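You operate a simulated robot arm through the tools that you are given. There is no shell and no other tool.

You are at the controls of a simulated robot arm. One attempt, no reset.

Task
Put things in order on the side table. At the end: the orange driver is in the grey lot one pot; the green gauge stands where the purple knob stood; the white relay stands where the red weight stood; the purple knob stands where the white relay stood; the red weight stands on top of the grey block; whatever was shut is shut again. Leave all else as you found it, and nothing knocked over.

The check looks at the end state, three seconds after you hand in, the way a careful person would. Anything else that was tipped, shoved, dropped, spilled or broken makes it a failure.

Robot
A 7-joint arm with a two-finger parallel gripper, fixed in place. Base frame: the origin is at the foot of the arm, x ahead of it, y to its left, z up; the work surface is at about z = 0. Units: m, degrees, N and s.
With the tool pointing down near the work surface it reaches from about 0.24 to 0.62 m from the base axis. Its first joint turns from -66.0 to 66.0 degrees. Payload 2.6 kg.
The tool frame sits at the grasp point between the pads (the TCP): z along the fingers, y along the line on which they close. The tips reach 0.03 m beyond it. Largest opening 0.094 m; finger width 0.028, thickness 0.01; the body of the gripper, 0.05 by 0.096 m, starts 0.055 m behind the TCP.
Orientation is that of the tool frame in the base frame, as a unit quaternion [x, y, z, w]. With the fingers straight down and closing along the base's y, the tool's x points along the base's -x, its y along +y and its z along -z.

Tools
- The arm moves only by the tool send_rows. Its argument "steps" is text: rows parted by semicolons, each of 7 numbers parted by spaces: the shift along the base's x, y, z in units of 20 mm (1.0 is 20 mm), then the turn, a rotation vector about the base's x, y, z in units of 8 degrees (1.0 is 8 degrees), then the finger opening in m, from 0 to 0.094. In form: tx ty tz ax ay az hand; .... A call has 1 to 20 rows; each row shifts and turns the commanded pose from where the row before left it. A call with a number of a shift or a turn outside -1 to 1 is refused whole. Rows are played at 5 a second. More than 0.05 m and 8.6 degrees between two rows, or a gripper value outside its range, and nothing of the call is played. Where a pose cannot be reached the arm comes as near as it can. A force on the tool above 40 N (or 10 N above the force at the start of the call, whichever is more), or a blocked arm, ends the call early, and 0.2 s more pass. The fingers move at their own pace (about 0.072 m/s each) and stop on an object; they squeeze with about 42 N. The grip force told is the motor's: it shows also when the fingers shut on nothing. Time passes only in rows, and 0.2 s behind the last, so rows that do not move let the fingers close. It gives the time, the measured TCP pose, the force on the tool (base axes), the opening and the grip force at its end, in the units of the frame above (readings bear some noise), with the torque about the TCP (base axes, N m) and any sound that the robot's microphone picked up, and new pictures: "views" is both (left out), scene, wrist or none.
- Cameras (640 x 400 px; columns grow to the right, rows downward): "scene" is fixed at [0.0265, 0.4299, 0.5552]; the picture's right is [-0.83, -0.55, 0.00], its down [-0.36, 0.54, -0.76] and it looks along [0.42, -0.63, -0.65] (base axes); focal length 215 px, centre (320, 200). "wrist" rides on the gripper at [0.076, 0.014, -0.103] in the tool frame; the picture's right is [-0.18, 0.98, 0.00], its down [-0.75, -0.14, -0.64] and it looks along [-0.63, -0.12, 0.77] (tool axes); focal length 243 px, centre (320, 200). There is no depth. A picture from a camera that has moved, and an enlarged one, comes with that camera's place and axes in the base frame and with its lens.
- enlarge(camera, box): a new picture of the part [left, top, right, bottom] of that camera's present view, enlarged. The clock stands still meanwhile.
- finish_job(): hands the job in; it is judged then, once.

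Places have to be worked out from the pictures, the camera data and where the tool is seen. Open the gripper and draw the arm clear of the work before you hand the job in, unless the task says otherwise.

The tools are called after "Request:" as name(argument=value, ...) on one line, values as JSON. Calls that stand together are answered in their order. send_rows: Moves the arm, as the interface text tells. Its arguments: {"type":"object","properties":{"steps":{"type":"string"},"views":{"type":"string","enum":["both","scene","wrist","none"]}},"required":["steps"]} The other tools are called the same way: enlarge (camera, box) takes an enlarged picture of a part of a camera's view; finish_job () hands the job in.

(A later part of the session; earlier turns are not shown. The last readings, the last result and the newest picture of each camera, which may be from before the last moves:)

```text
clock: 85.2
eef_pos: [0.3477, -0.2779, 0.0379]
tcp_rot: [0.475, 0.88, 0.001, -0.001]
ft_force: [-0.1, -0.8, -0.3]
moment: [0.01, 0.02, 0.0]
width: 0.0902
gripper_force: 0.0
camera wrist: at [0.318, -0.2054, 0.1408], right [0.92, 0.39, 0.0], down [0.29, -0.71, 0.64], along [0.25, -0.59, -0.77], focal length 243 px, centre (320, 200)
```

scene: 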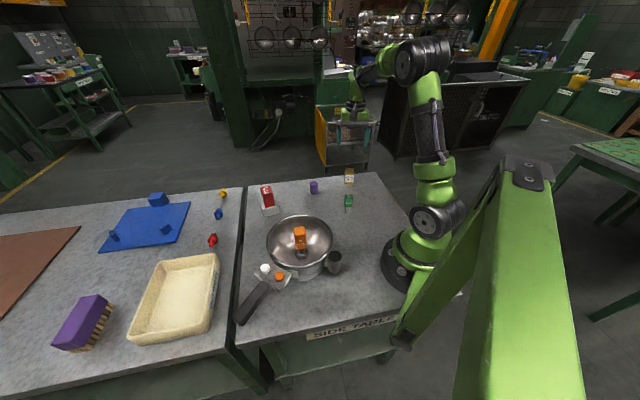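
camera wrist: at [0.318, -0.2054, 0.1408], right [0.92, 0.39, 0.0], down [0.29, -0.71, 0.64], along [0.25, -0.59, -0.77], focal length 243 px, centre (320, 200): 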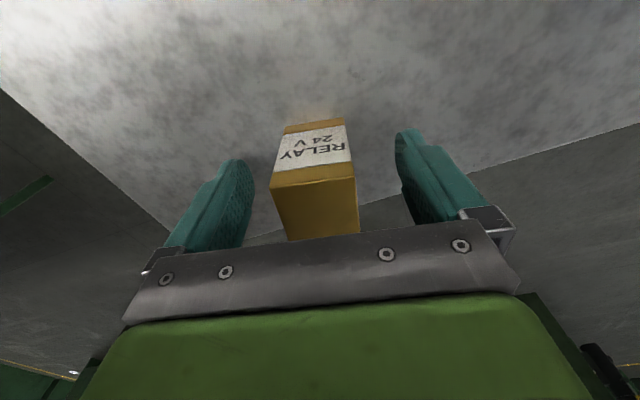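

The relay lies ~3 mm left of centre; I shift that way and close.

Request:
send_rows(steps="-0.13 -0.06 0 0 0 0 0.09; 0 0 0 0 0 0 0.065; 0 0 0 0 0 0 0.05; 0 0 0 0 0 0 0.044; 0 0 0 0 0 0 0.035; 0 0 0 0 0 0 0.02; 0 0 0 0 0 0 0.02", views="wrist")

```text
clock: 86.8
eef_pos: [0.3449, -0.2789, 0.0376]
tcp_rot: [0.475, 0.88, 0.0, 0.001]
ft_force: [-0.4, -0.3, 0.9]
moment: [-0.03, 0.02, -0.01]
width: 0.0395
gripper_force: 42.3
camera wrist: at [0.315, -0.2067, 0.1403], right [0.92, 0.39, 0.0], down [0.3, -0.71, 0.64], along [0.25, -0.59, -0.77], focal length 243 px, centre (320, 200)
```

wrist: 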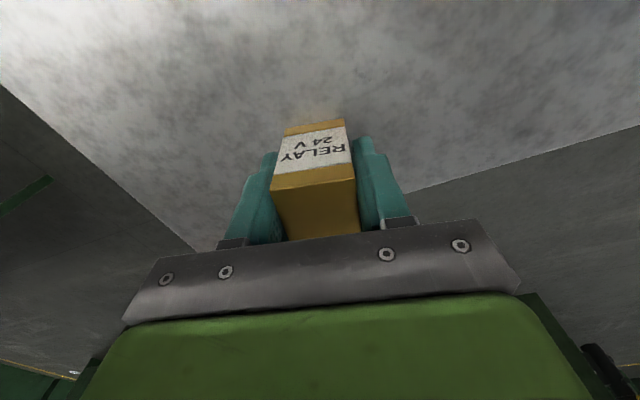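

Gripped. The relay's spot is ≈(0.3445,-0.278). I lift, carry it to the weight's old spot (0.260,-0.218) and lower to ~6 mm above the table.

Request:
send_rows(steps="0 0 0.5 0 0 0 0.02; 0 0 1 0 0 0 0.02; 0 0 1 0 0 0 0.02; 0 0 1 0 0 0 0.02; 0 0 1 0 0 0 0.02; -0.7 0.5 0 0 0 0 0.02; -0.7 0.5 0 0 0 0 0.02; -0.7 0.5 0 0 0 0 0.02; -0.7 0.5 0 0 0 0 0.02; -0.7 0.5 0 0 0 0 0.02; -0.72 0.5 0 0 0 0 0.02; 0 0 0 0 0 0 0.02; 0 0 -1 0 0 0 0.02; 0 0 -1 0 0 0 0.02; 0 0 -1 0 0 0 0.02; 0 0 -0.8 0 0 0 0.02; 0 0 -0.4 0 0 0 0.02; 0 0 0 0 0 0 0.02", views="both")

```text
clock: 90.6
eef_pos: [0.2618, -0.2178, 0.0449]
tcp_rot: [0.475, 0.88, 0.0, -0.001]
ft_force: [0.6, 0.3, -0.7]
moment: [0.0, 0.01, 0.02]
width: 0.0393
gripper_force: 41.9
camera wrist: at [0.2309, -0.1459, 0.1466], right [0.92, 0.39, 0.0], down [0.3, -0.71, 0.64], along [0.25, -0.59, -0.77], focal length 243 px, centre (320, 200)
```

scene: 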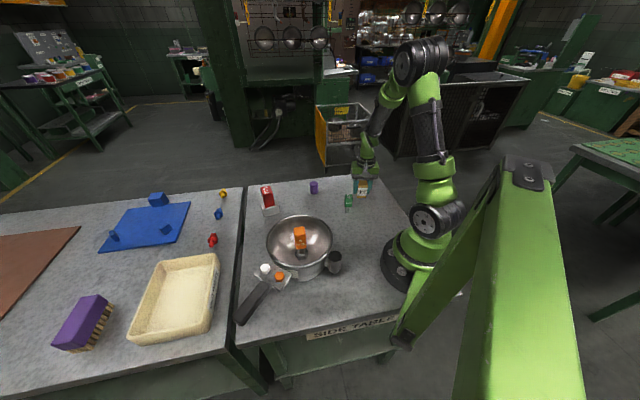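
wrist: 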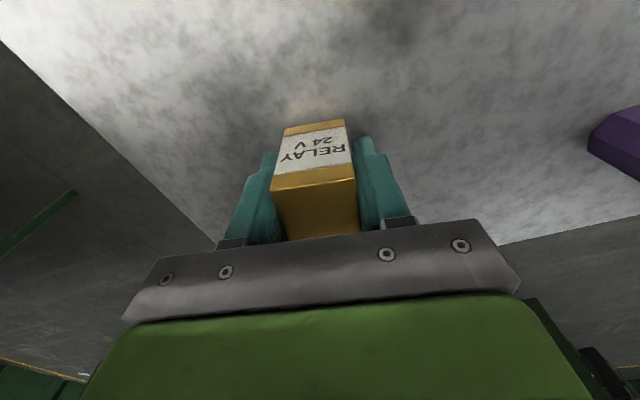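

Close above the table; I lower in small steps until contact shows.

Request:
send_rows(steps="-0.04 -0.02 -0.1 0 0 0 0.02; 0 0 -0.1 0 0 0 0.02; 0 0 -0.05 0 0 0 0.02; 0 0 0 0 0 0 0.02", views="none")

Request:
send_rows(steps="0 0 -0.05 0 0 0 0.02; 0 0 0 0 0 0 0.02", views="none")

Request:
send_rows(steps="0 0 -0.05 0 0 0 0.02; 0 0 0 0 0 0 0.02", views="none")

```text
clock: 91.6
eef_pos: [0.2599, -0.2182, 0.0421]
tcp_rot: [0.475, 0.88, -0.001, 0.0]
ft_force: [-0.2, 0.4, -0.8]
moment: [0.01, 0.0, -0.03]
width: 0.0396
gripper_force: 42.5
```

```text
clock: 92.2
eef_pos: [0.2596, -0.2186, 0.0396]
tcp_rot: [0.474, 0.88, 0.001, 0.0]
ft_force: [-0.3, -0.4, 0.0]
moment: [0.02, -0.01, 0.0]
width: 0.0394
gripper_force: 42.2
```

```text
clock: 92.8
eef_pos: [0.26, -0.2188, 0.0399]
tcp_rot: [0.474, 0.88, 0.0, 0.0]
ft_force: [0.9, 0.3, -0.8]
moment: [-0.03, 0.01, -0.02]
width: 0.0393
gripper_force: 42.3
```

Request:
send_rows(steps="0 0 -0.05 0 0 0 0.02; 0 0 0 0 0 0 0.02", views="none")

Request:
send_rows(steps="0 0 -0.04 0 0 0 0.02; 0 0 0 0 0 0 0.02", views="none")

```text
clock: 93.4
eef_pos: [0.26, -0.2198, 0.0389]
tcp_rot: [0.476, 0.88, 0.0, 0.0]
ft_force: [-6.0, 2.8, 17.7]
moment: [0.11, 0.24, 0.01]
width: 0.0396
gripper_force: 42.1
```

```text
clock: 94.0
eef_pos: [0.2608, -0.2193, 0.038]
tcp_rot: [0.476, 0.88, 0.0, 0.001]
ft_force: [-6.7, 3.1, 28.7]
moment: [0.1, 0.16, 0.0]
width: 0.0394
gripper_force: 41.4
```

The relay is down (contact force ~29 N). I ease off, open, and lift straight up.

Request:
send_rows(steps="0 0 0.05 0 0 0 0.02; 0 0 0 0 0 0 0.036; 0 0 0 0 0 0 0.041; 0 0 0 0 0 0 0.044; 0 0 0 0 0 0 0.05; 0 0 0 0 0 0 0.065; 0 0 0 0 0 0 0.08; 0 0 0 0 0 0 0.09; 0 0 0.4 0 0 0 0.09; 0 0 0.8 0 0 0 0.09; 0 0 1 0 0 0 0.09; 0 0 1 0 0 0 0.09; 0 0 1 0 0 0 0.09; 0 0 1 0 0 0 0.09; 0 0 1 0 0 0 0.09; 0 0 1 0 0 0 0.09; 0 0 1 0 0 0 0.09; 0 0 0 0 0 0 0.09", views="both")

Request:
enlarge(camera="scene", box=[300, 160, 380, 215])

```text
clock: 97.8
eef_pos: [0.2586, -0.2192, 0.2037]
tcp_rot: [0.475, 0.88, -0.001, 0.0]
ft_force: [0.4, 0.0, -0.2]
moment: [0.0, 0.0, -0.01]
width: 0.0901
gripper_force: 0.1
camera wrist: at [0.2286, -0.146, 0.3048], right [0.92, 0.39, 0.0], down [0.3, -0.71, 0.64], along [0.25, -0.59, -0.77], focal length 243 px, centre (320, 200)
```

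scene: 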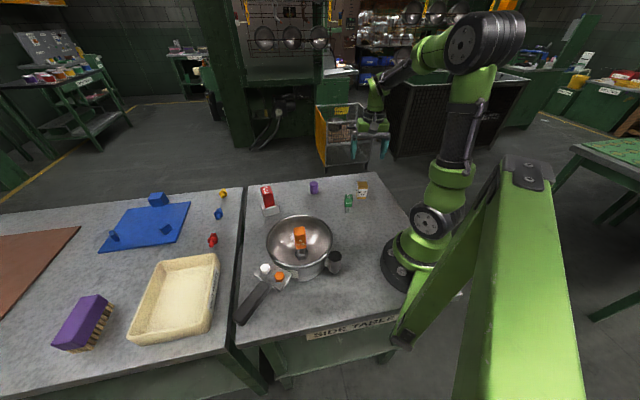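
wrist: 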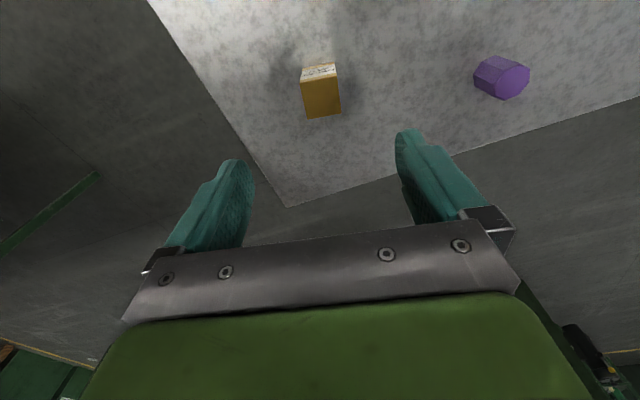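

```text
7.27 times, centred on (340, 188) of scene
camera zoom: at [0.0265, 0.4299, 0.5552], right [-0.83, -0.55, 0.0], down [-0.36, 0.54, -0.76], along [0.42, -0.63, -0.65], focal length 1562 px, centre (174, 291)
```

zoom: 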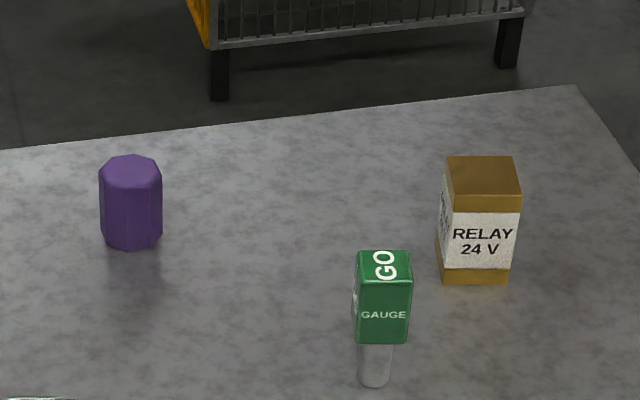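

The relay stands where the weight stood. Now I move above the purple knob (≈(0.432,-0.133)) at z=0.20.

Request:
send_rows(steps="0.96 0.48 0 0 0 0 0.09; 0.96 0.48 0 0 0 0 0.09; 0.96 0.48 0 0 0 0 0.09; 0.96 0.48 0 0 0 0 0.09; 0.96 0.48 0 0 0 0 0.09; 0.96 0.48 0 0 0 0 0.09; 0.96 0.48 0 0 0 0 0.09; 0.96 0.48 0 0 0 0 0.09; 0.96 0.48 0 0 0 0 0.09; 0 0 0 0 0 0 0.09", views="both")

Request:
enlarge(camera="wrist", box=[270, 50, 370, 150])

```text
clock: 100.0
eef_pos: [0.4337, -0.1313, 0.2006]
tcp_rot: [0.475, 0.88, 0.001, 0.0]
ft_force: [0.0, 0.3, -0.1]
moment: [-0.01, 0.01, 0.0]
width: 0.0899
gripper_force: 0.1
camera wrist: at [0.403, -0.0595, 0.3025], right [0.92, 0.39, 0.0], down [0.3, -0.71, 0.64], along [0.25, -0.59, -0.77], focal length 243 px, centre (320, 200)
```

scene: 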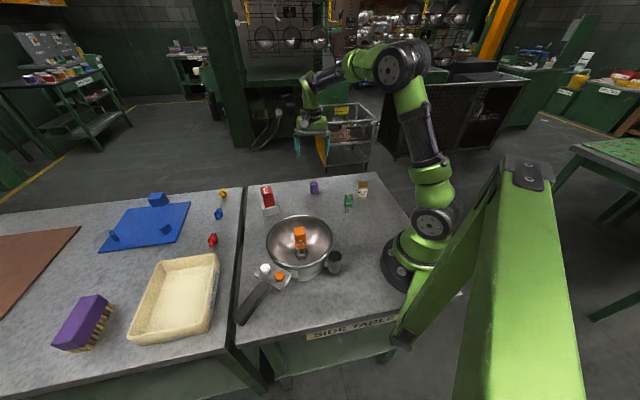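
wrist: 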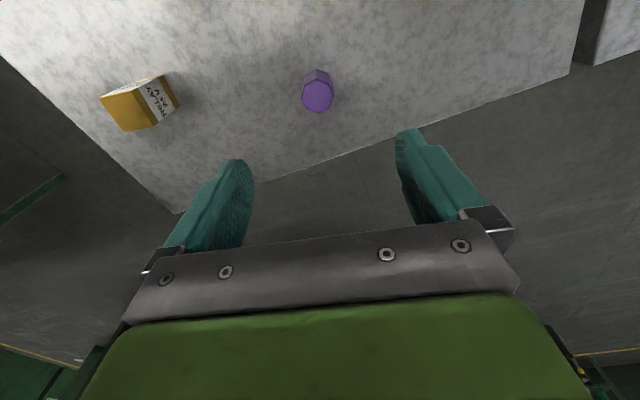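

```text
4.00 times, centred on (320, 100) of wrist
camera zoom: at [0.403, -0.0595, 0.3025], right [0.92, 0.39, 0.0], down [0.3, -0.71, 0.64], along [0.25, -0.59, -0.77], focal length 970 px, centre (320, 600)
```

zoom: 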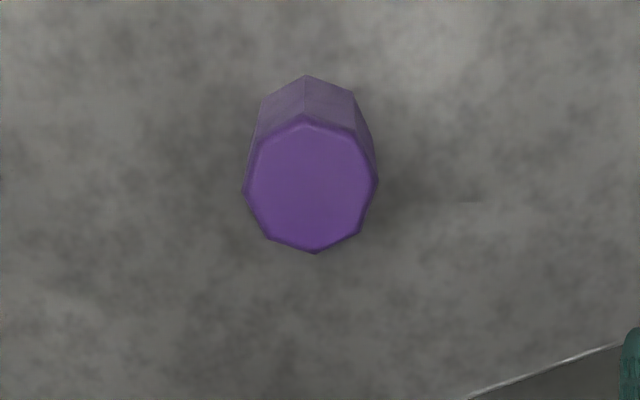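

The knob is centred within ~3 mm; its flats are ~16° off the finger planes. I turn +16°, shift (-2.4,-1 mm), and descend to TCP z≈0.036.

Request:
send_rows(steps="-0.06 -0.03 -0.6 0 0 1 0.09; -0.06 -0.02 -0.6 0 0 1 0.09; 0 0 -1 0 0 0 0.09; 0 0 -1 0 0 0 0.09; 0 0 -1 0 0 0 0.09; 0 0 -1 0 0 0 0.09; 0 0 -1 0 0 0 0.09; 0 0 -1 0 0 0 0.09; 0 0 -0.6 0 0 0 0.09; 0 0 -0.4 0 0 0 0.09; 0 0 0 0 0 0 0.09", views="wrist")

Request:
enlarge(camera="wrist", box=[220, 90, 440, 250])

```text
clock: 102.4
eef_pos: [0.4313, -0.1323, 0.0367]
tcp_rot: [0.348, 0.938, 0.0, -0.001]
ft_force: [0.5, 0.1, -0.1]
moment: [-0.02, 0.01, -0.01]
width: 0.09
gripper_force: 0.1
camera wrist: at [0.3823, -0.0713, 0.1394], right [0.78, 0.62, 0.0], down [0.48, -0.6, 0.64], along [0.4, -0.5, -0.77], focal length 243 px, centre (320, 200)
```

wrist: 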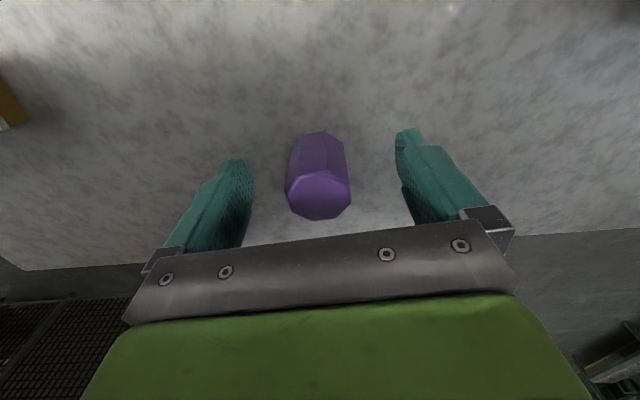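

```text
2.50 times, centred on (330, 170) of wrist
camera zoom: at [0.3823, -0.0713, 0.1394], right [0.78, 0.62, 0.0], down [0.48, -0.6, 0.64], along [0.4, -0.5, -0.77], focal length 606 px, centre (295, 275)
```

zoom: 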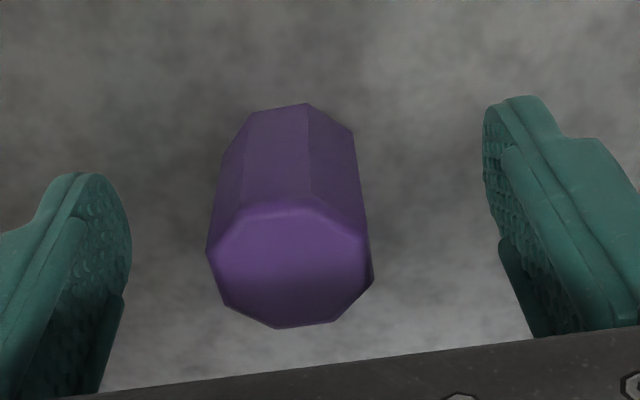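

The flats now face the fingers and the knob is centred. I close on it.

Request:
send_rows(steps="0 0 0 0 0 0 0.065; 0 0 0 0 0 0 0.05; 0 0 0 0 0 0 0.042; 0 0 0 0 0 0 0.035; 0 0 0 0 0 0 0.02; 0 0 0 0 0 0 0.015; 0 0 0 0 0 0 0.015", views="wrist")

Request:
enlarge(camera="wrist", box=[220, 90, 440, 250])

```text
clock: 104.0
eef_pos: [0.4306, -0.1339, 0.038]
tcp_rot: [0.348, 0.937, 0.0, 0.0]
ft_force: [0.3, 0.3, 0.4]
moment: [0.01, -0.03, -0.01]
width: 0.0323
gripper_force: 41.9
camera wrist: at [0.3823, -0.0713, 0.1397], right [0.78, 0.62, 0.0], down [0.48, -0.6, 0.64], along [0.4, -0.5, -0.77], focal length 243 px, centre (320, 200)
```

wrist: 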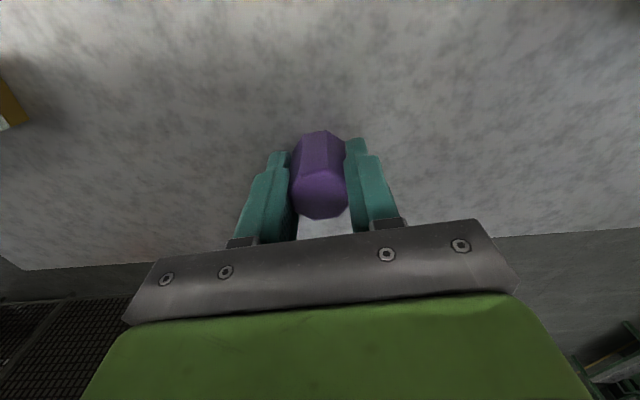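

```text
2.50 times, centred on (330, 170) of wrist
camera zoom: at [0.3823, -0.0713, 0.1397], right [0.78, 0.62, 0.0], down [0.48, -0.6, 0.64], along [0.4, -0.5, -0.77], focal length 606 px, centre (295, 275)
```

zoom: 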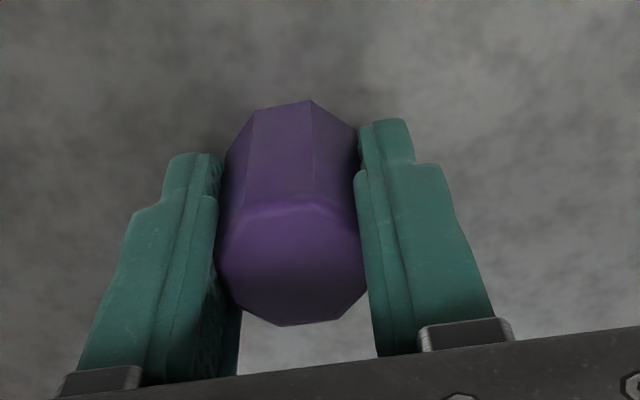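

Gripped (0.032). The knob's spot is ≈(0.431,-0.133). I lift and carry it to the relay's old spot (0.3445,-0.278), stopping ~7 mm above the table.

Request:
send_rows(steps="0 0 0.5 0 0 0 0.015; 0 0 1 0 0 0 0.015; 0 0 1 0 0 0 0.015; 0 0 1 0 0 0 0.015; 0 0 0.5 0 0 0 0.015; -0.54 -0.906 0 0 0 0 0.015; -0.54 -0.906 0 0 0 0 0.015; -0.54 -0.906 0 0 0 0 0.015; -0.54 -0.906 0 0 0 0 0.015; -0.54 -0.906 0 0 0 0 0.015; -0.54 -0.906 0 0 0 0 0.015; -0.54 -0.906 0 0 0 0 0.015; -0.54 -0.906 0 0 0 0 0.015; 0 0 0 0 0 0 0.015; 0 0 -1 0 0 0 0.015; 0 0 -1 0 0 0 0.015; 0 0 -1 0 0 0 0.015; 0 0 -0.6 0 0 0 0.015; 0 0 0 0 0 0 0.015", views="both")

```text
clock: 108.0
eef_pos: [0.3432, -0.2789, 0.0446]
tcp_rot: [0.349, 0.937, 0.0, 0.0]
ft_force: [-0.4, 0.6, -0.8]
moment: [0.05, 0.0, -0.03]
width: 0.0319
gripper_force: 41.9
camera wrist: at [0.2955, -0.217, 0.1475], right [0.78, 0.62, 0.0], down [0.48, -0.6, 0.64], along [0.4, -0.5, -0.77], focal length 243 px, centre (320, 200)
```

scene: 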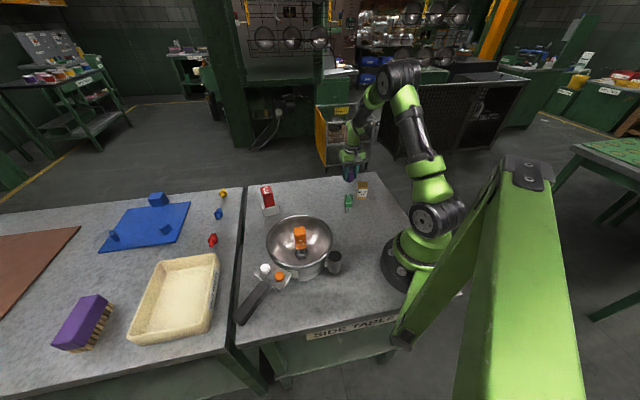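
wrist: 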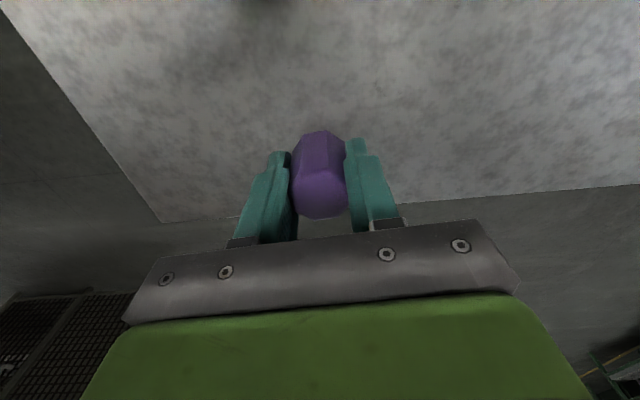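

The knob hovers ~7 mm over the relay's old spot; I lower step by step to contact.

Request:
send_rows(steps="0.03 0.02 -0.1 0 0 0 0.015; 0 0 -0.1 0 0 0 0.015; 0 0 0 0 0 0 0.015", views="none")

Request:
send_rows(steps="0 0 -0.05 0 0 0 0.015; 0 0 0 0 0 0 0.015", views="none")

Request:
send_rows(steps="0 0 -0.05 0 0 0 0.015; 0 0 0 0 0 0 0.015", views="none")

Request:
send_rows(steps="0 0 -0.04 0 0 0 0.015; 0 0 0 0 0 0 0.015", views="none")

```text
clock: 108.8
eef_pos: [0.3455, -0.2774, 0.0406]
tcp_rot: [0.348, 0.937, -0.001, 0.001]
ft_force: [0.3, -1.3, -0.6]
moment: [-0.01, -0.01, -0.05]
width: 0.0318
gripper_force: 42.1
```

```text
clock: 109.4
eef_pos: [0.3437, -0.2782, 0.0406]
tcp_rot: [0.347, 0.938, 0.0, -0.001]
ft_force: [-0.4, -0.2, 0.8]
moment: [0.0, 0.02, 0.01]
width: 0.032
gripper_force: 41.7
```

```text
clock: 110.0
eef_pos: [0.3445, -0.2772, 0.0396]
tcp_rot: [0.348, 0.938, 0.0, 0.0]
ft_force: [-0.4, 0.3, -0.6]
moment: [-0.02, -0.03, -0.02]
width: 0.0319
gripper_force: 42.1
```

```text
clock: 110.6
eef_pos: [0.3459, -0.2771, 0.0389]
tcp_rot: [0.348, 0.937, 0.0, 0.0]
ft_force: [0.9, 0.0, -1.2]
moment: [0.0, -0.01, 0.03]
width: 0.032
gripper_force: 41.8
```

Request:
send_rows(steps="0 0 -0.04 0 0 0 0.015; 0 0 0 0 0 0 0.015", views="none")

Request:
send_rows(steps="0 0 -0.04 0 0 0 0.015; 0 0 0 0 0 0 0.015", views="none")

```text
clock: 111.2
eef_pos: [0.3461, -0.2775, 0.0377]
tcp_rot: [0.347, 0.938, -0.001, 0.0]
ft_force: [-0.3, 0.1, 1.4]
moment: [0.01, 0.02, 0.0]
width: 0.0318
gripper_force: 41.9
```

```text
clock: 111.8
eef_pos: [0.3456, -0.2779, 0.037]
tcp_rot: [0.349, 0.937, 0.0, 0.001]
ft_force: [-1.7, 1.8, 8.7]
moment: [0.02, 0.03, 0.01]
width: 0.0321
gripper_force: 41.6
```

Contact (8.7 N). I release gradually and lift straight up.

Request:
send_rows(steps="0 0 0 0 0 0 0.028; 0 0 0 0 0 0 0.033; 0 0 0 0 0 0 0.036; 0 0 0 0 0 0 0.042; 0 0 0 0 0 0 0.055; 0 0 0 0 0 0 0.07; 0 0 0 0 0 0 0.09; 0 0 0 0 0 0 0.09; 0 0 0.4 0 0 0 0.09; 0 0 0.8 0 0 0 0.09; 0 0 1 0 0 0 0.09; 0 0 1 0 0 0 0.09; 0 0 1 0 0 0 0.09; 0 0 1 0 0 0 0.09; 0 0 1 0 0 0 0.09; 0 0 1 0 0 0 0.09; 0 0 1 0 0 0 0.09; 0 0 0 0 0 0 0.09", views="both")

Request:
enlarge(camera="scene", box=[300, 160, 380, 215])

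```text
clock: 115.6
eef_pos: [0.3454, -0.2788, 0.2014]
tcp_rot: [0.347, 0.938, 0.001, -0.001]
ft_force: [0.3, 0.3, -0.5]
moment: [0.04, -0.01, 0.02]
width: 0.0899
gripper_force: 0.2
camera wrist: at [0.297, -0.2162, 0.3037], right [0.78, 0.62, 0.0], down [0.48, -0.6, 0.64], along [0.4, -0.5, -0.77], focal length 243 px, centre (320, 200)
```

scene: 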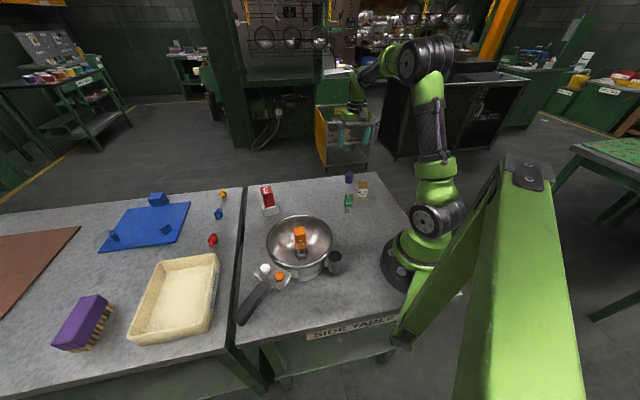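
wrist: 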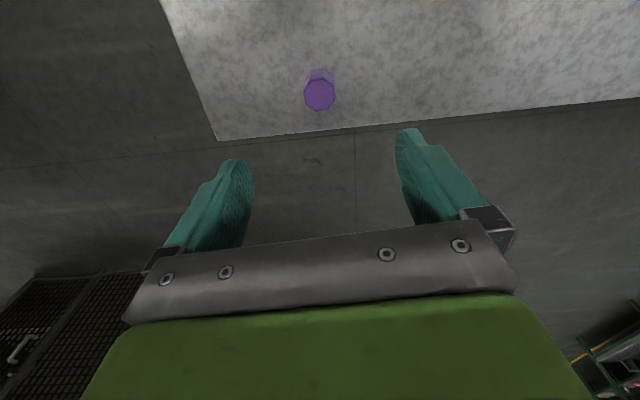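

```text
7.27 times, centred on (340, 188) of scene
camera zoom: at [0.0265, 0.4299, 0.5552], right [-0.83, -0.55, 0.0], down [-0.36, 0.54, -0.76], along [0.42, -0.63, -0.65], focal length 1562 px, centre (174, 291)
```

zoom: 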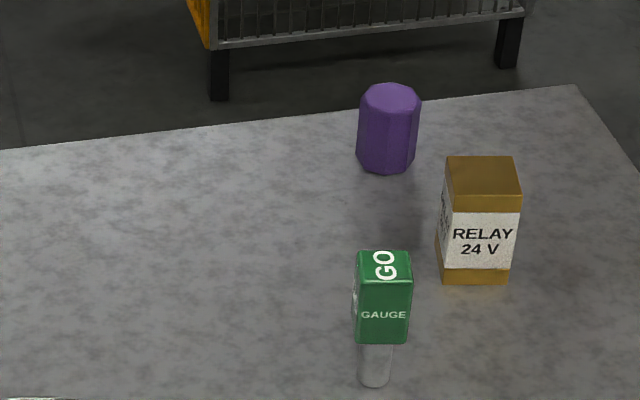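

Knob is in place. Now I move above the green gauge (≈(0.258,-0.106)), at z≈0.22.

Request:
send_rows(steps="-0.486 0.96 0.1 0 0 0 0.09; -0.486 0.96 0.1 0 0 0 0.09; -0.486 0.96 0.1 0 0 0 0.09; -0.486 0.96 0.1 0 0 0 0.09; -0.486 0.96 0.1 0 0 0 0.09; -0.486 0.96 0.1 0 0 -0.7 0.09; -0.486 0.96 0.1 0 0 -0.7 0.09; -0.486 0.96 0.1 0 0 0 0.09; -0.486 0.96 0.1 0 0 0 0.09; 0 0 0 0 0 0 0.09", views="both")

Request:
enlarge(camera="wrist", box=[260, 50, 380, 150])

```text
clock: 117.8
eef_pos: [0.2574, -0.1047, 0.2192]
tcp_rot: [0.437, 0.899, 0.0, 0.0]
ft_force: [0.0, 0.3, 0.2]
moment: [-0.03, 0.02, 0.01]
width: 0.0898
gripper_force: 0.1
camera wrist: at [0.2215, -0.0345, 0.3209], right [0.89, 0.46, 0.0], down [0.35, -0.68, 0.64], along [0.3, -0.57, -0.77], focal length 243 px, centre (320, 200)
```

scene: 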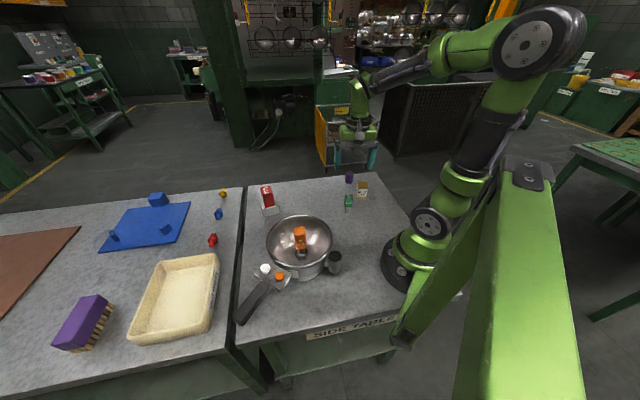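
wrist: 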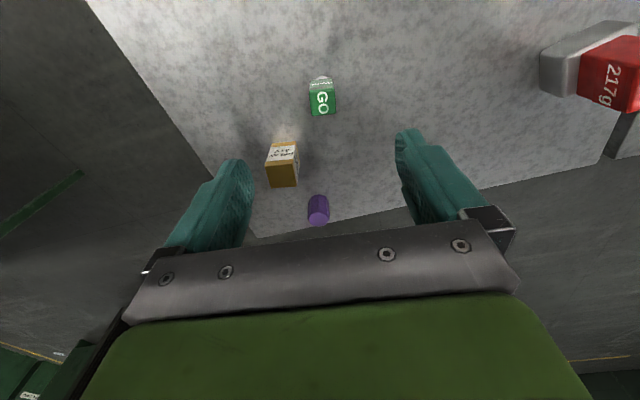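

```text
4.00 times, centred on (320, 100) of wrist
camera zoom: at [0.2215, -0.0345, 0.3209], right [0.89, 0.46, 0.0], down [0.35, -0.68, 0.64], along [0.3, -0.57, -0.77], focal length 970 px, centre (320, 600)
```

zoom: 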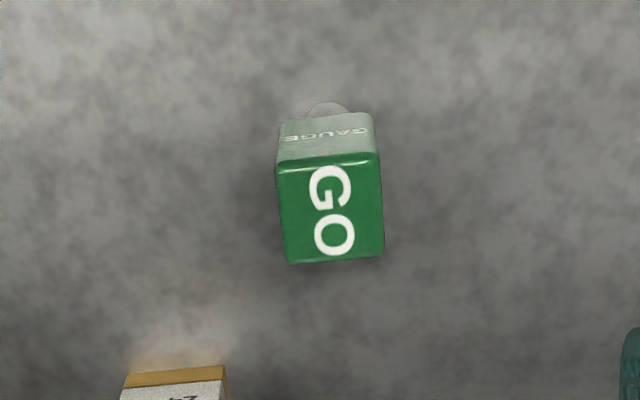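

The gauge head (≈25 mm) is centred within 3 mm and turned ~4.5° relative to the fingers. I correct for both and descend to TCP z≈0.06.

Request:
send_rows(steps="0.12 0.01 -0.6 0 0 -0.56 0.09; 0 0 -1 0 0 0 0.09; 0 0 -1 0 0 0 0.09; 0 0 -1 0 0 0 0.09; 0 0 -1 0 0 0 0.09; 0 0 -1 0 0 0 0.09; 0 0 -1 0 0 0 0.09; 0 0 -1 0 0 0 0.09; 0 0 -0.35 0 0 0 0.09; 0 0 0 0 0 0 0.09", views="both")

Request:
enlarge(camera="wrist", box=[220, 90, 440, 250])

```text
clock: 120.0
eef_pos: [0.2606, -0.1048, 0.0597]
tcp_rot: [0.473, 0.881, 0.0, 0.001]
ft_force: [-0.7, 1.6, -0.9]
moment: [0.03, -0.02, 0.0]
width: 0.0901
gripper_force: 0.1
camera wrist: at [0.2296, -0.0323, 0.1615], right [0.92, 0.39, 0.0], down [0.3, -0.71, 0.64], along [0.25, -0.59, -0.77], focal length 243 px, centre (320, 200)
```

scene: 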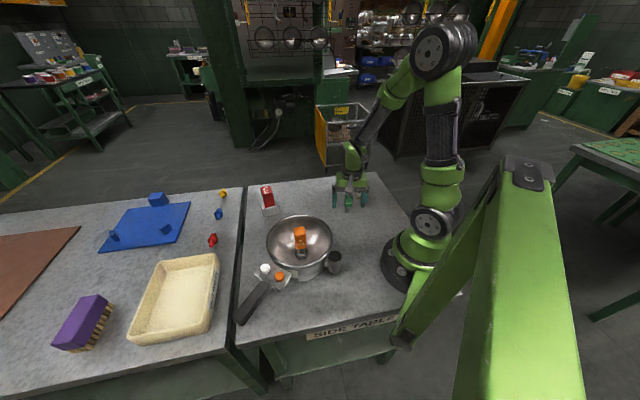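
wrist: 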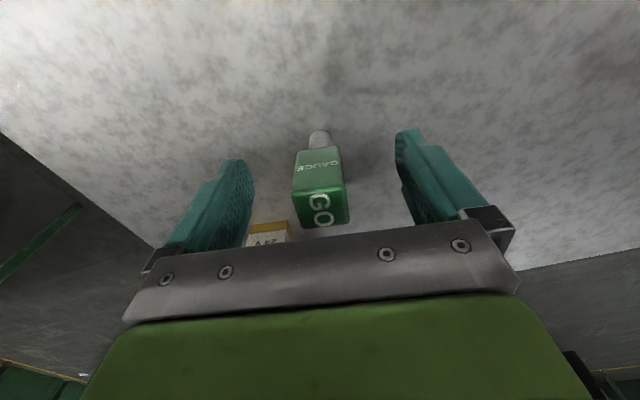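

```text
2.50 times, centred on (330, 170) of wrist
camera zoom: at [0.2296, -0.0323, 0.1615], right [0.92, 0.39, 0.0], down [0.3, -0.71, 0.64], along [0.25, -0.59, -0.77], focal length 606 px, centre (295, 275)
```

zoom: 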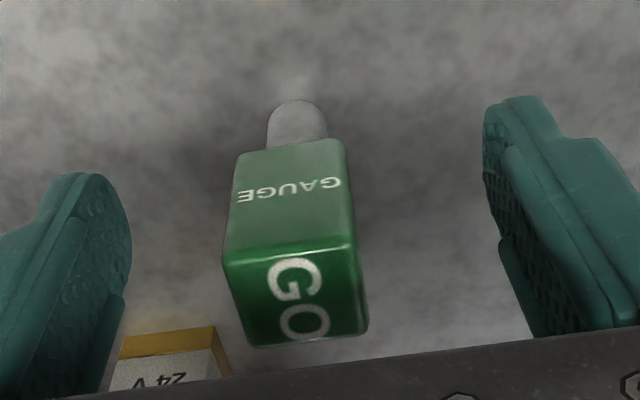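

The gauge head is centred between the fingers. I close slowly.

Request:
send_rows(steps="0 0 0 0 0 0 0.06; 0 0 0 0 0 0 0.045; 0 0 0 0 0 0 0.038; 0 0 0 0 0 0 0.034; 0 0 0 0 0 0 0.03; 0 0 0 0 0 0 0.025; 0 0 0 0 0 0 0.015; 0 0 0 0 0 0 0.015", views="wrist")

Request:
enlarge(camera="wrist", box=[220, 90, 440, 250])

```text
clock: 121.8
eef_pos: [0.2607, -0.1047, 0.0603]
tcp_rot: [0.472, 0.881, 0.0, 0.0]
ft_force: [0.3, 0.0, 0.0]
moment: [0.02, 0.0, -0.03]
width: 0.0295
gripper_force: 42.4
camera wrist: at [0.2297, -0.0323, 0.1617], right [0.92, 0.39, 0.0], down [0.3, -0.71, 0.64], along [0.25, -0.59, -0.77], focal length 243 px, centre (320, 200)
```

wrist: 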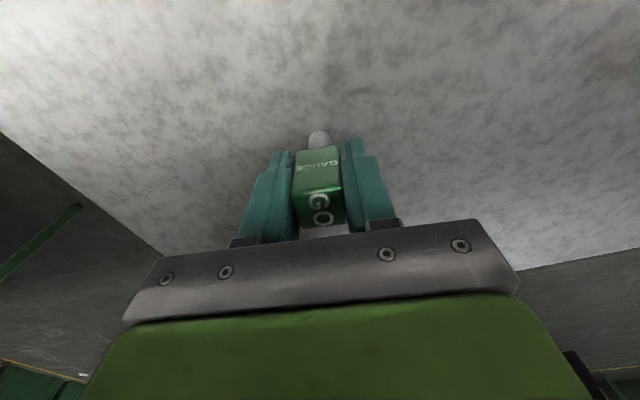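

```text
2.50 times, centred on (330, 170) of wrist
camera zoom: at [0.2297, -0.0323, 0.1617], right [0.92, 0.39, 0.0], down [0.3, -0.71, 0.64], along [0.25, -0.59, -0.77], focal length 606 px, centre (295, 275)
```

zoom: 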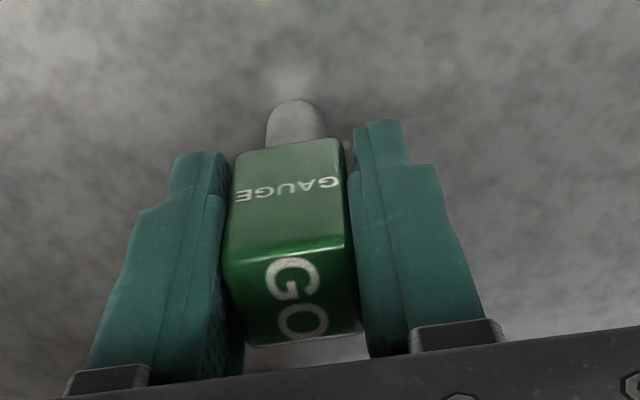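

Gripped at 0.0295. I lift and carry the gauge to the knob's old spot (0.431,-0.133), stopping ~7 mm above the table.

Request:
send_rows(steps="0 0 0.5 0 0 0 0.015; 0 0 1 0 0 0 0.015; 0 0 1 0 0 0 0.015; 0 0 1 0 0 0 0.015; 0 0 0.5 0 0 0 0.015; 0.5 -0.08 0 0 0 0 0.015; 0.94 -0.15 0 0 0 0 0.015; 0.94 -0.15 0 0 0 0 0.015; 0.94 -0.15 0 0 0 0 0.015; 0.94 -0.15 0 0 0 0 0.015; 0.94 -0.15 0 0 0 0 0.015; 0.94 -0.15 0 0 0 0 0.015; 0.94 -0.15 0 0 0 0 0.015; 0.94 -0.15 0 0 0 0 0.015; 0.44 -0.08 0 0 0 0 0.015; 0 0 -1 0 0 0 0.015; 0 0 -1 0 0 0 0.015; 0 0 -1 0 0 0 0.015; 0 0 -0.6 0 0 0 0.015; 0 0 0 0 0 0 0.015", views="both")

Request:
enlarge(camera="scene", box=[270, 160, 370, 225])

```text
clock: 126.0
eef_pos: [0.4293, -0.1306, 0.0666]
tcp_rot: [0.472, 0.881, 0.0, 0.0]
ft_force: [-0.3, 0.7, -0.7]
moment: [-0.01, 0.01, 0.0]
width: 0.0296
gripper_force: 42.3
camera wrist: at [0.3977, -0.0587, 0.169], right [0.92, 0.39, 0.0], down [0.3, -0.71, 0.64], along [0.25, -0.59, -0.77], focal length 243 px, centre (320, 200)
```

scene: 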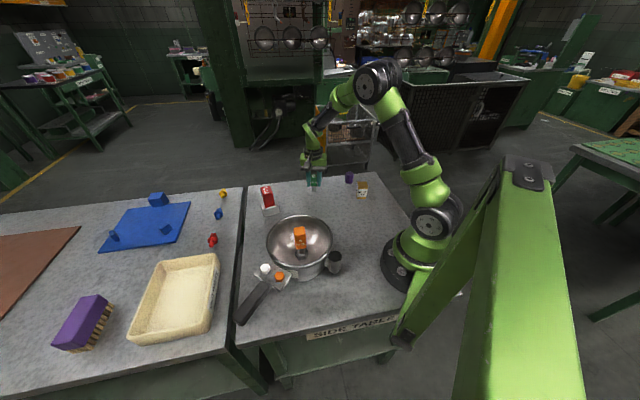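
wrist: 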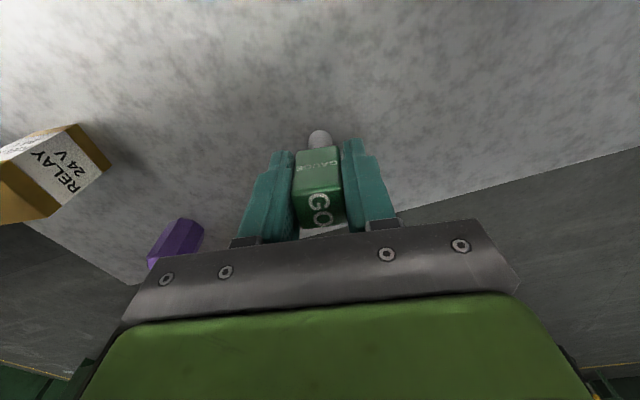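

```text
6.15 times, centred on (320, 192) of scene
camera zoom: at [0.0265, 0.4299, 0.5552], right [-0.83, -0.55, 0.0], down [-0.36, 0.54, -0.76], along [0.42, -0.63, -0.65], focal length 1322 px, centre (320, 246)
```

zoom: 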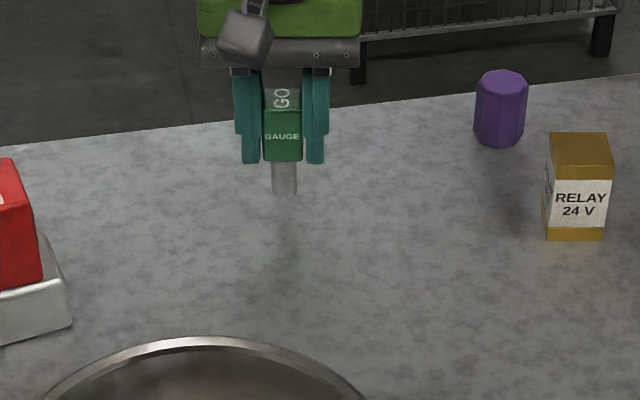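

The gauge hovers ~6 mm over the spot. I lower step by step until contact.

Request:
send_rows(steps="0.03 -0.05 -0.1 0 0 0 0.015; 0 0 -0.1 0 0 0 0.015; 0 0 0 0 0 0 0.015", views="none")

Request:
send_rows(steps="0 0 -0.05 0 0 0 0.015; 0 0 0 0 0 0 0.015", views="none")

Request:
send_rows(steps="0 0 -0.04 0 0 0 0.015; 0 0 0 0 0 0 0.015", views="none")

```text
clock: 126.8
eef_pos: [0.4293, -0.1323, 0.0637]
tcp_rot: [0.473, 0.881, 0.0, 0.0]
ft_force: [0.3, -0.5, -0.8]
moment: [-0.04, -0.02, 0.01]
width: 0.0297
gripper_force: 42.1
```

```text
clock: 127.4
eef_pos: [0.4303, -0.1322, 0.063]
tcp_rot: [0.472, 0.881, 0.0, 0.0]
ft_force: [-0.1, -0.8, 0.2]
moment: [0.0, 0.03, 0.01]
width: 0.0296
gripper_force: 41.9
```

```text
clock: 128.0
eef_pos: [0.4299, -0.1311, 0.0613]
tcp_rot: [0.473, 0.881, 0.0, 0.0]
ft_force: [-0.4, -0.5, -0.7]
moment: [0.01, 0.0, 0.0]
width: 0.0293
gripper_force: 42.2
```

Request:
send_rows(steps="0 0 -0.04 0 0 0 0.015; 0 0 0 0 0 0 0.015", views="none")

Request:
send_rows(steps="0 0 -0.03 0 0 0 0.015; 0 0 0 0 0 0 0.015", views="none")

```text
clock: 128.6
eef_pos: [0.4289, -0.1326, 0.061]
tcp_rot: [0.472, 0.882, 0.0, 0.0]
ft_force: [0.0, -0.2, -0.6]
moment: [0.0, -0.01, -0.02]
width: 0.0295
gripper_force: 41.4
```

```text
clock: 129.2
eef_pos: [0.4298, -0.132, 0.0603]
tcp_rot: [0.472, 0.881, 0.0, 0.0]
ft_force: [0.6, 0.2, -0.5]
moment: [0.01, -0.01, -0.04]
width: 0.0295
gripper_force: 41.6
```

Request:
send_rows(steps="0 0 -0.03 0 0 0 0.015; 0 0 0 0 0 0 0.015", views="none")

Request:
send_rows(steps="0 0 -0.03 0 0 0 0.015; 0 0 0 0 0 0 0.015", views="none")

```text
clock: 129.8
eef_pos: [0.4306, -0.1325, 0.0602]
tcp_rot: [0.472, 0.881, 0.0, 0.0]
ft_force: [-0.8, 0.4, -1.7]
moment: [0.04, 0.02, 0.0]
width: 0.0297
gripper_force: 41.2
```

```text
clock: 130.4
eef_pos: [0.4302, -0.1326, 0.0601]
tcp_rot: [0.473, 0.881, 0.0, 0.0]
ft_force: [0.0, 0.7, 1.1]
moment: [-0.01, 0.04, -0.05]
width: 0.0293
gripper_force: 41.9
```

Just about at contact; one more half millimetre.

Request:
send_rows(steps="0 0 -0.025 0 0 0 0.015; 0 0 0 0 0 0 0.015", views="wrist")

```text
clock: 131.0
eef_pos: [0.4306, -0.1331, 0.0594]
tcp_rot: [0.473, 0.881, 0.0, 0.0]
ft_force: [-2.8, 0.7, 9.6]
moment: [0.05, 0.18, 0.01]
width: 0.0297
gripper_force: 42.1
camera wrist: at [0.3993, -0.0605, 0.1615], right [0.92, 0.39, 0.0], down [0.3, -0.71, 0.64], along [0.25, -0.59, -0.77], focal length 243 px, centre (320, 200)
```

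wrist: 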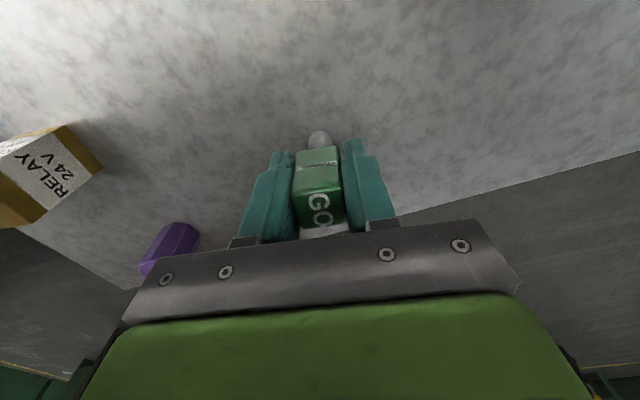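

Contact (9.6 N). The gauge stands on a slim stem, so I open very gradually.

Request:
send_rows(steps="0 0 0.01 0 0 0 0.026; 0 0 0 0 0 0 0.029; 0 0 0 0 0 0 0.03; 0 0 0 0 0 0 0.031; 0 0 0 0 0 0 0.032; 0 0 0 0 0 0 0.034; 0 0 0 0 0 0 0.038; 0 0 0 0 0 0 0.044; 0 0 0 0 0 0 0.055; 0 0 0 0 0 0 0.07; 0 0 0 0 0 0 0.085; 0 0 0 0 0 0 0.09; 0 0 0 0 0 0 0.09", views="both")

```text
clock: 133.8
eef_pos: [0.4299, -0.1333, 0.0595]
tcp_rot: [0.472, 0.881, 0.0, 0.0]
ft_force: [0.0, 0.8, -0.2]
moment: [0.0, 0.03, 0.0]
width: 0.0902
gripper_force: 0.0
camera wrist: at [0.3991, -0.0604, 0.1612], right [0.92, 0.39, 0.0], down [0.3, -0.71, 0.64], along [0.25, -0.59, -0.77], focal length 243 px, centre (320, 200)
```

scene: 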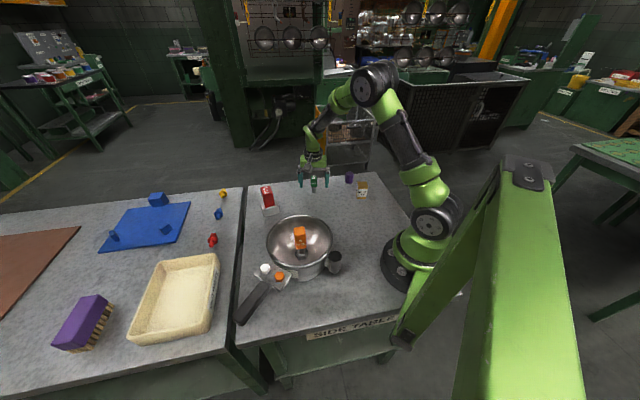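
wrist: 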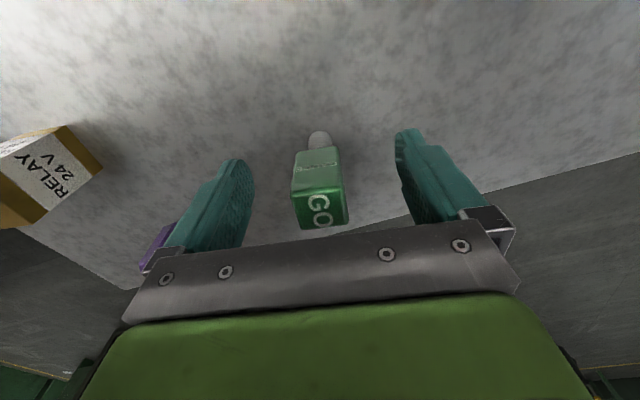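

The gauge stands alone between the open fingers. I lift straight up.

Request:
send_rows(steps="0 0 0.3 0 0 0 0.09; 0 0 0.6 0 0 0 0.09; 0 0 1 0 0 0 0.09; 0 0 1 0 0 0 0.09; 0 0 1 0 0 0 0.09; 0 0 1 0 0 0 0.09; 0 0 1 0 0 0 0.09; 0 0 1 0 0 0 0.09; 0 0 1 0 0 0 0.09; 0 0 1 0 0 0 0.09; 0 0 1 0 0 0 0.09; 0 0 1 0 0 0 0.09; 0 0 0 0 0 0 0.09", views="both")

Request:
enlarge(camera="scene", box=[230, 160, 420, 320])

Request:
enlarge(camera="scene", box=[300, 160, 380, 215])

```text
clock: 136.6
eef_pos: [0.4307, -0.1327, 0.2763]
tcp_rot: [0.472, 0.881, 0.0, 0.0]
ft_force: [0.3, -0.6, 0.2]
moment: [-0.04, 0.0, -0.02]
width: 0.0901
gripper_force: 0.2
camera wrist: at [0.3995, -0.0614, 0.3785], right [0.92, 0.39, 0.0], down [0.3, -0.71, 0.64], along [0.25, -0.59, -0.77], focal length 243 px, centre (320, 200)
```

scene: 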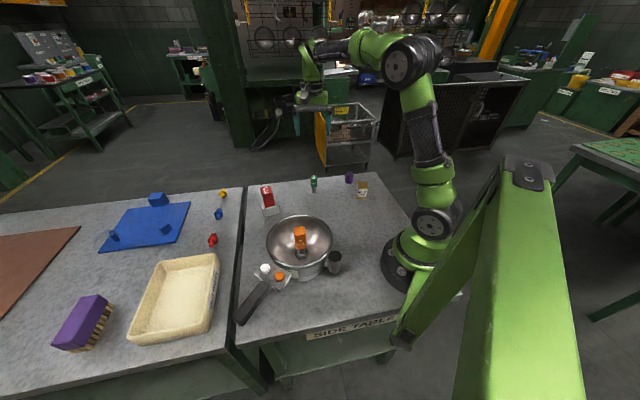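
wrist: 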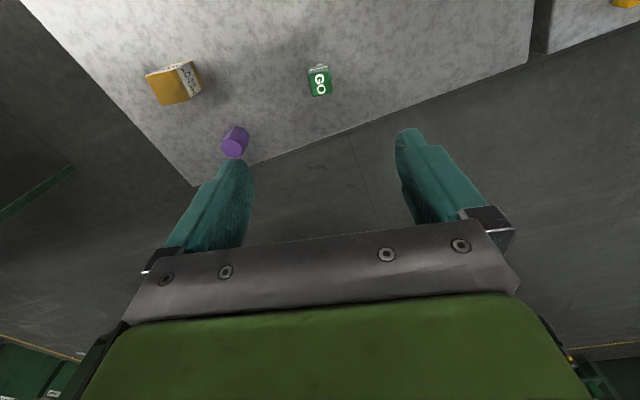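

```text
2.50 times, centred on (325, 240) of scene
camera zoom: at [0.0265, 0.4299, 0.5552], right [-0.83, -0.55, 0.0], down [-0.36, 0.54, -0.76], along [0.42, -0.63, -0.65], focal length 537 px, centre (308, 100)
```

zoom: 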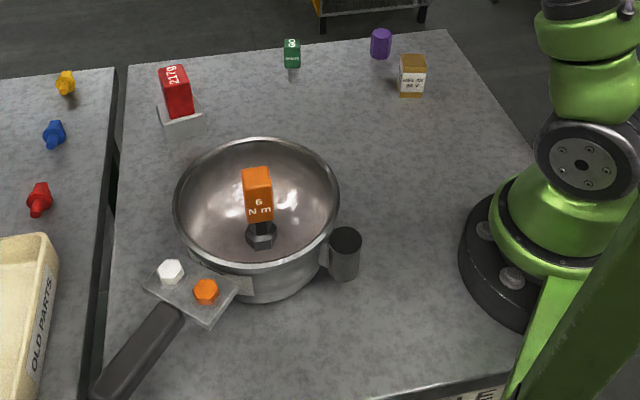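

```text
7.27 times, centred on (340, 188) of scene
camera zoom: at [0.0265, 0.4299, 0.5552], right [-0.83, -0.55, 0.0], down [-0.36, 0.54, -0.76], along [0.42, -0.63, -0.65], focal length 1562 px, centre (174, 291)
```

zoom: 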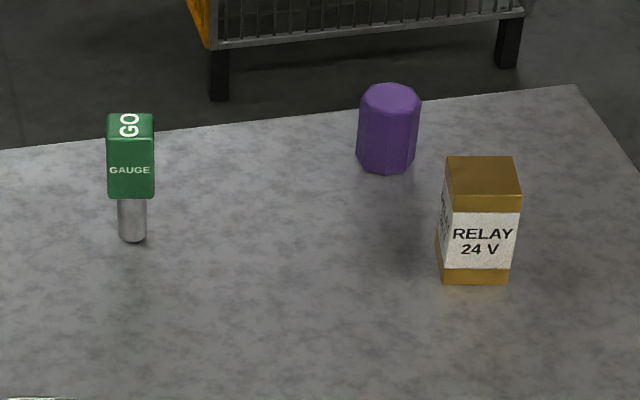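

All items stand where they should. I raise the arm to about its start pose, clear of the work, and check everything once more.

Request:
send_rows(steps="0 0 1 0 0 0 0.09; 0 0 1 0 0 0 0.09; -0.5 0.5 1 0 0 0.5 0.09; -0.5 0.5 1 0 0 0.8 0.09; -0.5 0.5 0.8 0 0 0.9 0.09; -0.5 0.5 0.5 0 0 0.9 0.09; -0.6 0.6 0 0 0 0.9 0.09; -0.6 0.6 0 0 0 0.9 0.09; -0.5 0.6 0 0 0 0.9 0.09; 0 0 0 0 0 0.9 0.09; 0 0 0 0 0 0 0.09; 0 0 0 0 0 0 0.09", views="both")

Request:
enlarge(camera="scene", box=[230, 160, 420, 320])

Request:
enlarge(camera="scene", box=[245, 170, 325, 230])

Request:
enlarge(camera="scene", box=[0, 170, 250, 360])

```text
clock: 139.2
eef_pos: [0.3551, -0.0574, 0.3838]
tcp_rot: [0.025, 1.0, 0.0, -0.001]
ft_force: [0.4, 0.4, 0.5]
moment: [0.04, 0.02, 0.0]
width: 0.09
gripper_force: 0.1
camera wrist: at [0.2798, -0.0389, 0.4857], right [0.23, 0.97, 0.0], down [0.75, -0.18, 0.64], along [0.62, -0.15, -0.77], focal length 243 px, centre (320, 200)
```

scene: 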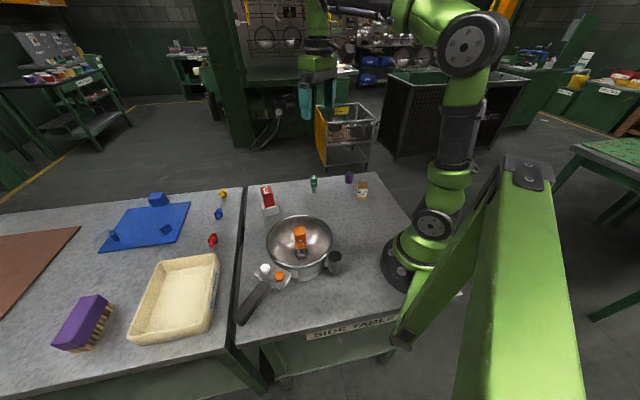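
wrist: 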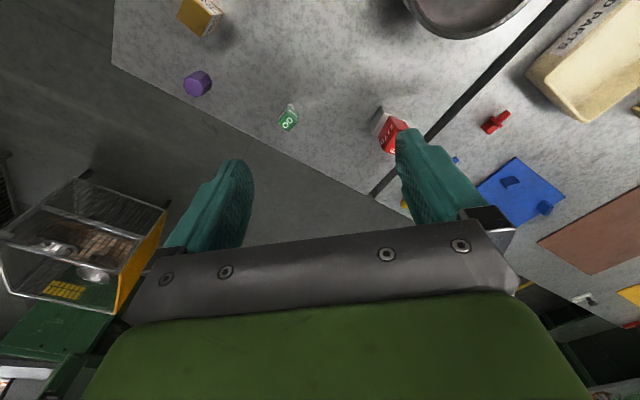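

```text
2.50 times, centred on (325, 240) of scene
camera zoom: at [0.0265, 0.4299, 0.5552], right [-0.83, -0.55, 0.0], down [-0.36, 0.54, -0.76], along [0.42, -0.63, -0.65], focal length 537 px, centre (308, 100)
```

zoom: 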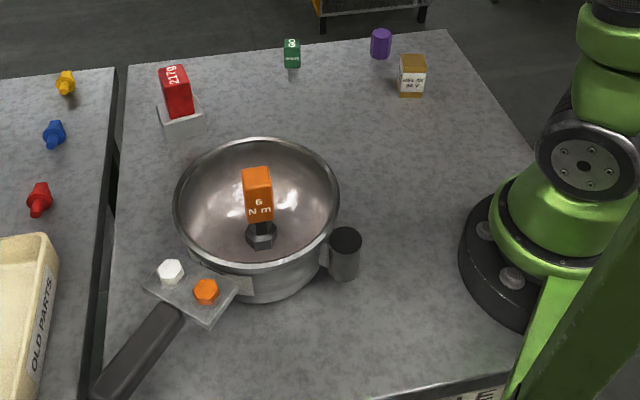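

```text
6.67 times, centred on (285, 200) of scene
camera zoom: at [0.0265, 0.4299, 0.5552], right [-0.83, -0.55, 0.0], down [-0.36, 0.54, -0.76], along [0.42, -0.63, -0.65], focal length 1432 px, centre (553, 200)
```

zoom: 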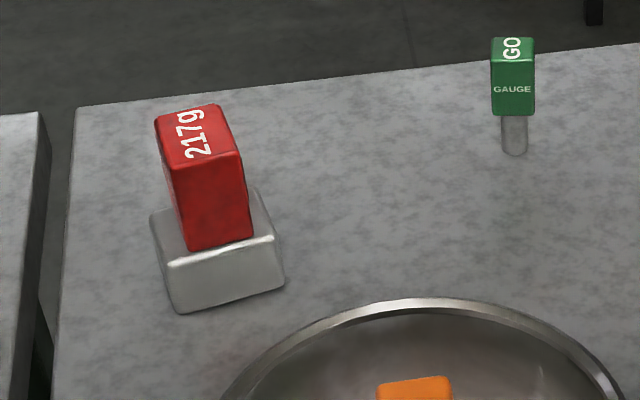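

```text
2.11 times, centred on (125, 265) of scene
camera zoom: at [0.0265, 0.4299, 0.5552], right [-0.83, -0.55, 0.0], down [-0.36, 0.54, -0.76], along [0.42, -0.63, -0.65], focal length 452 px, centre (730, 63)
```

zoom: 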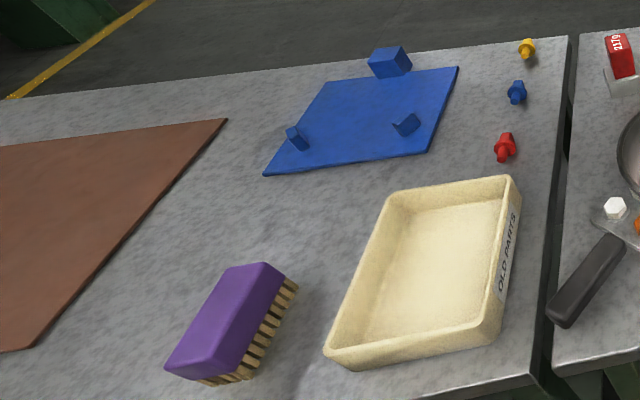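

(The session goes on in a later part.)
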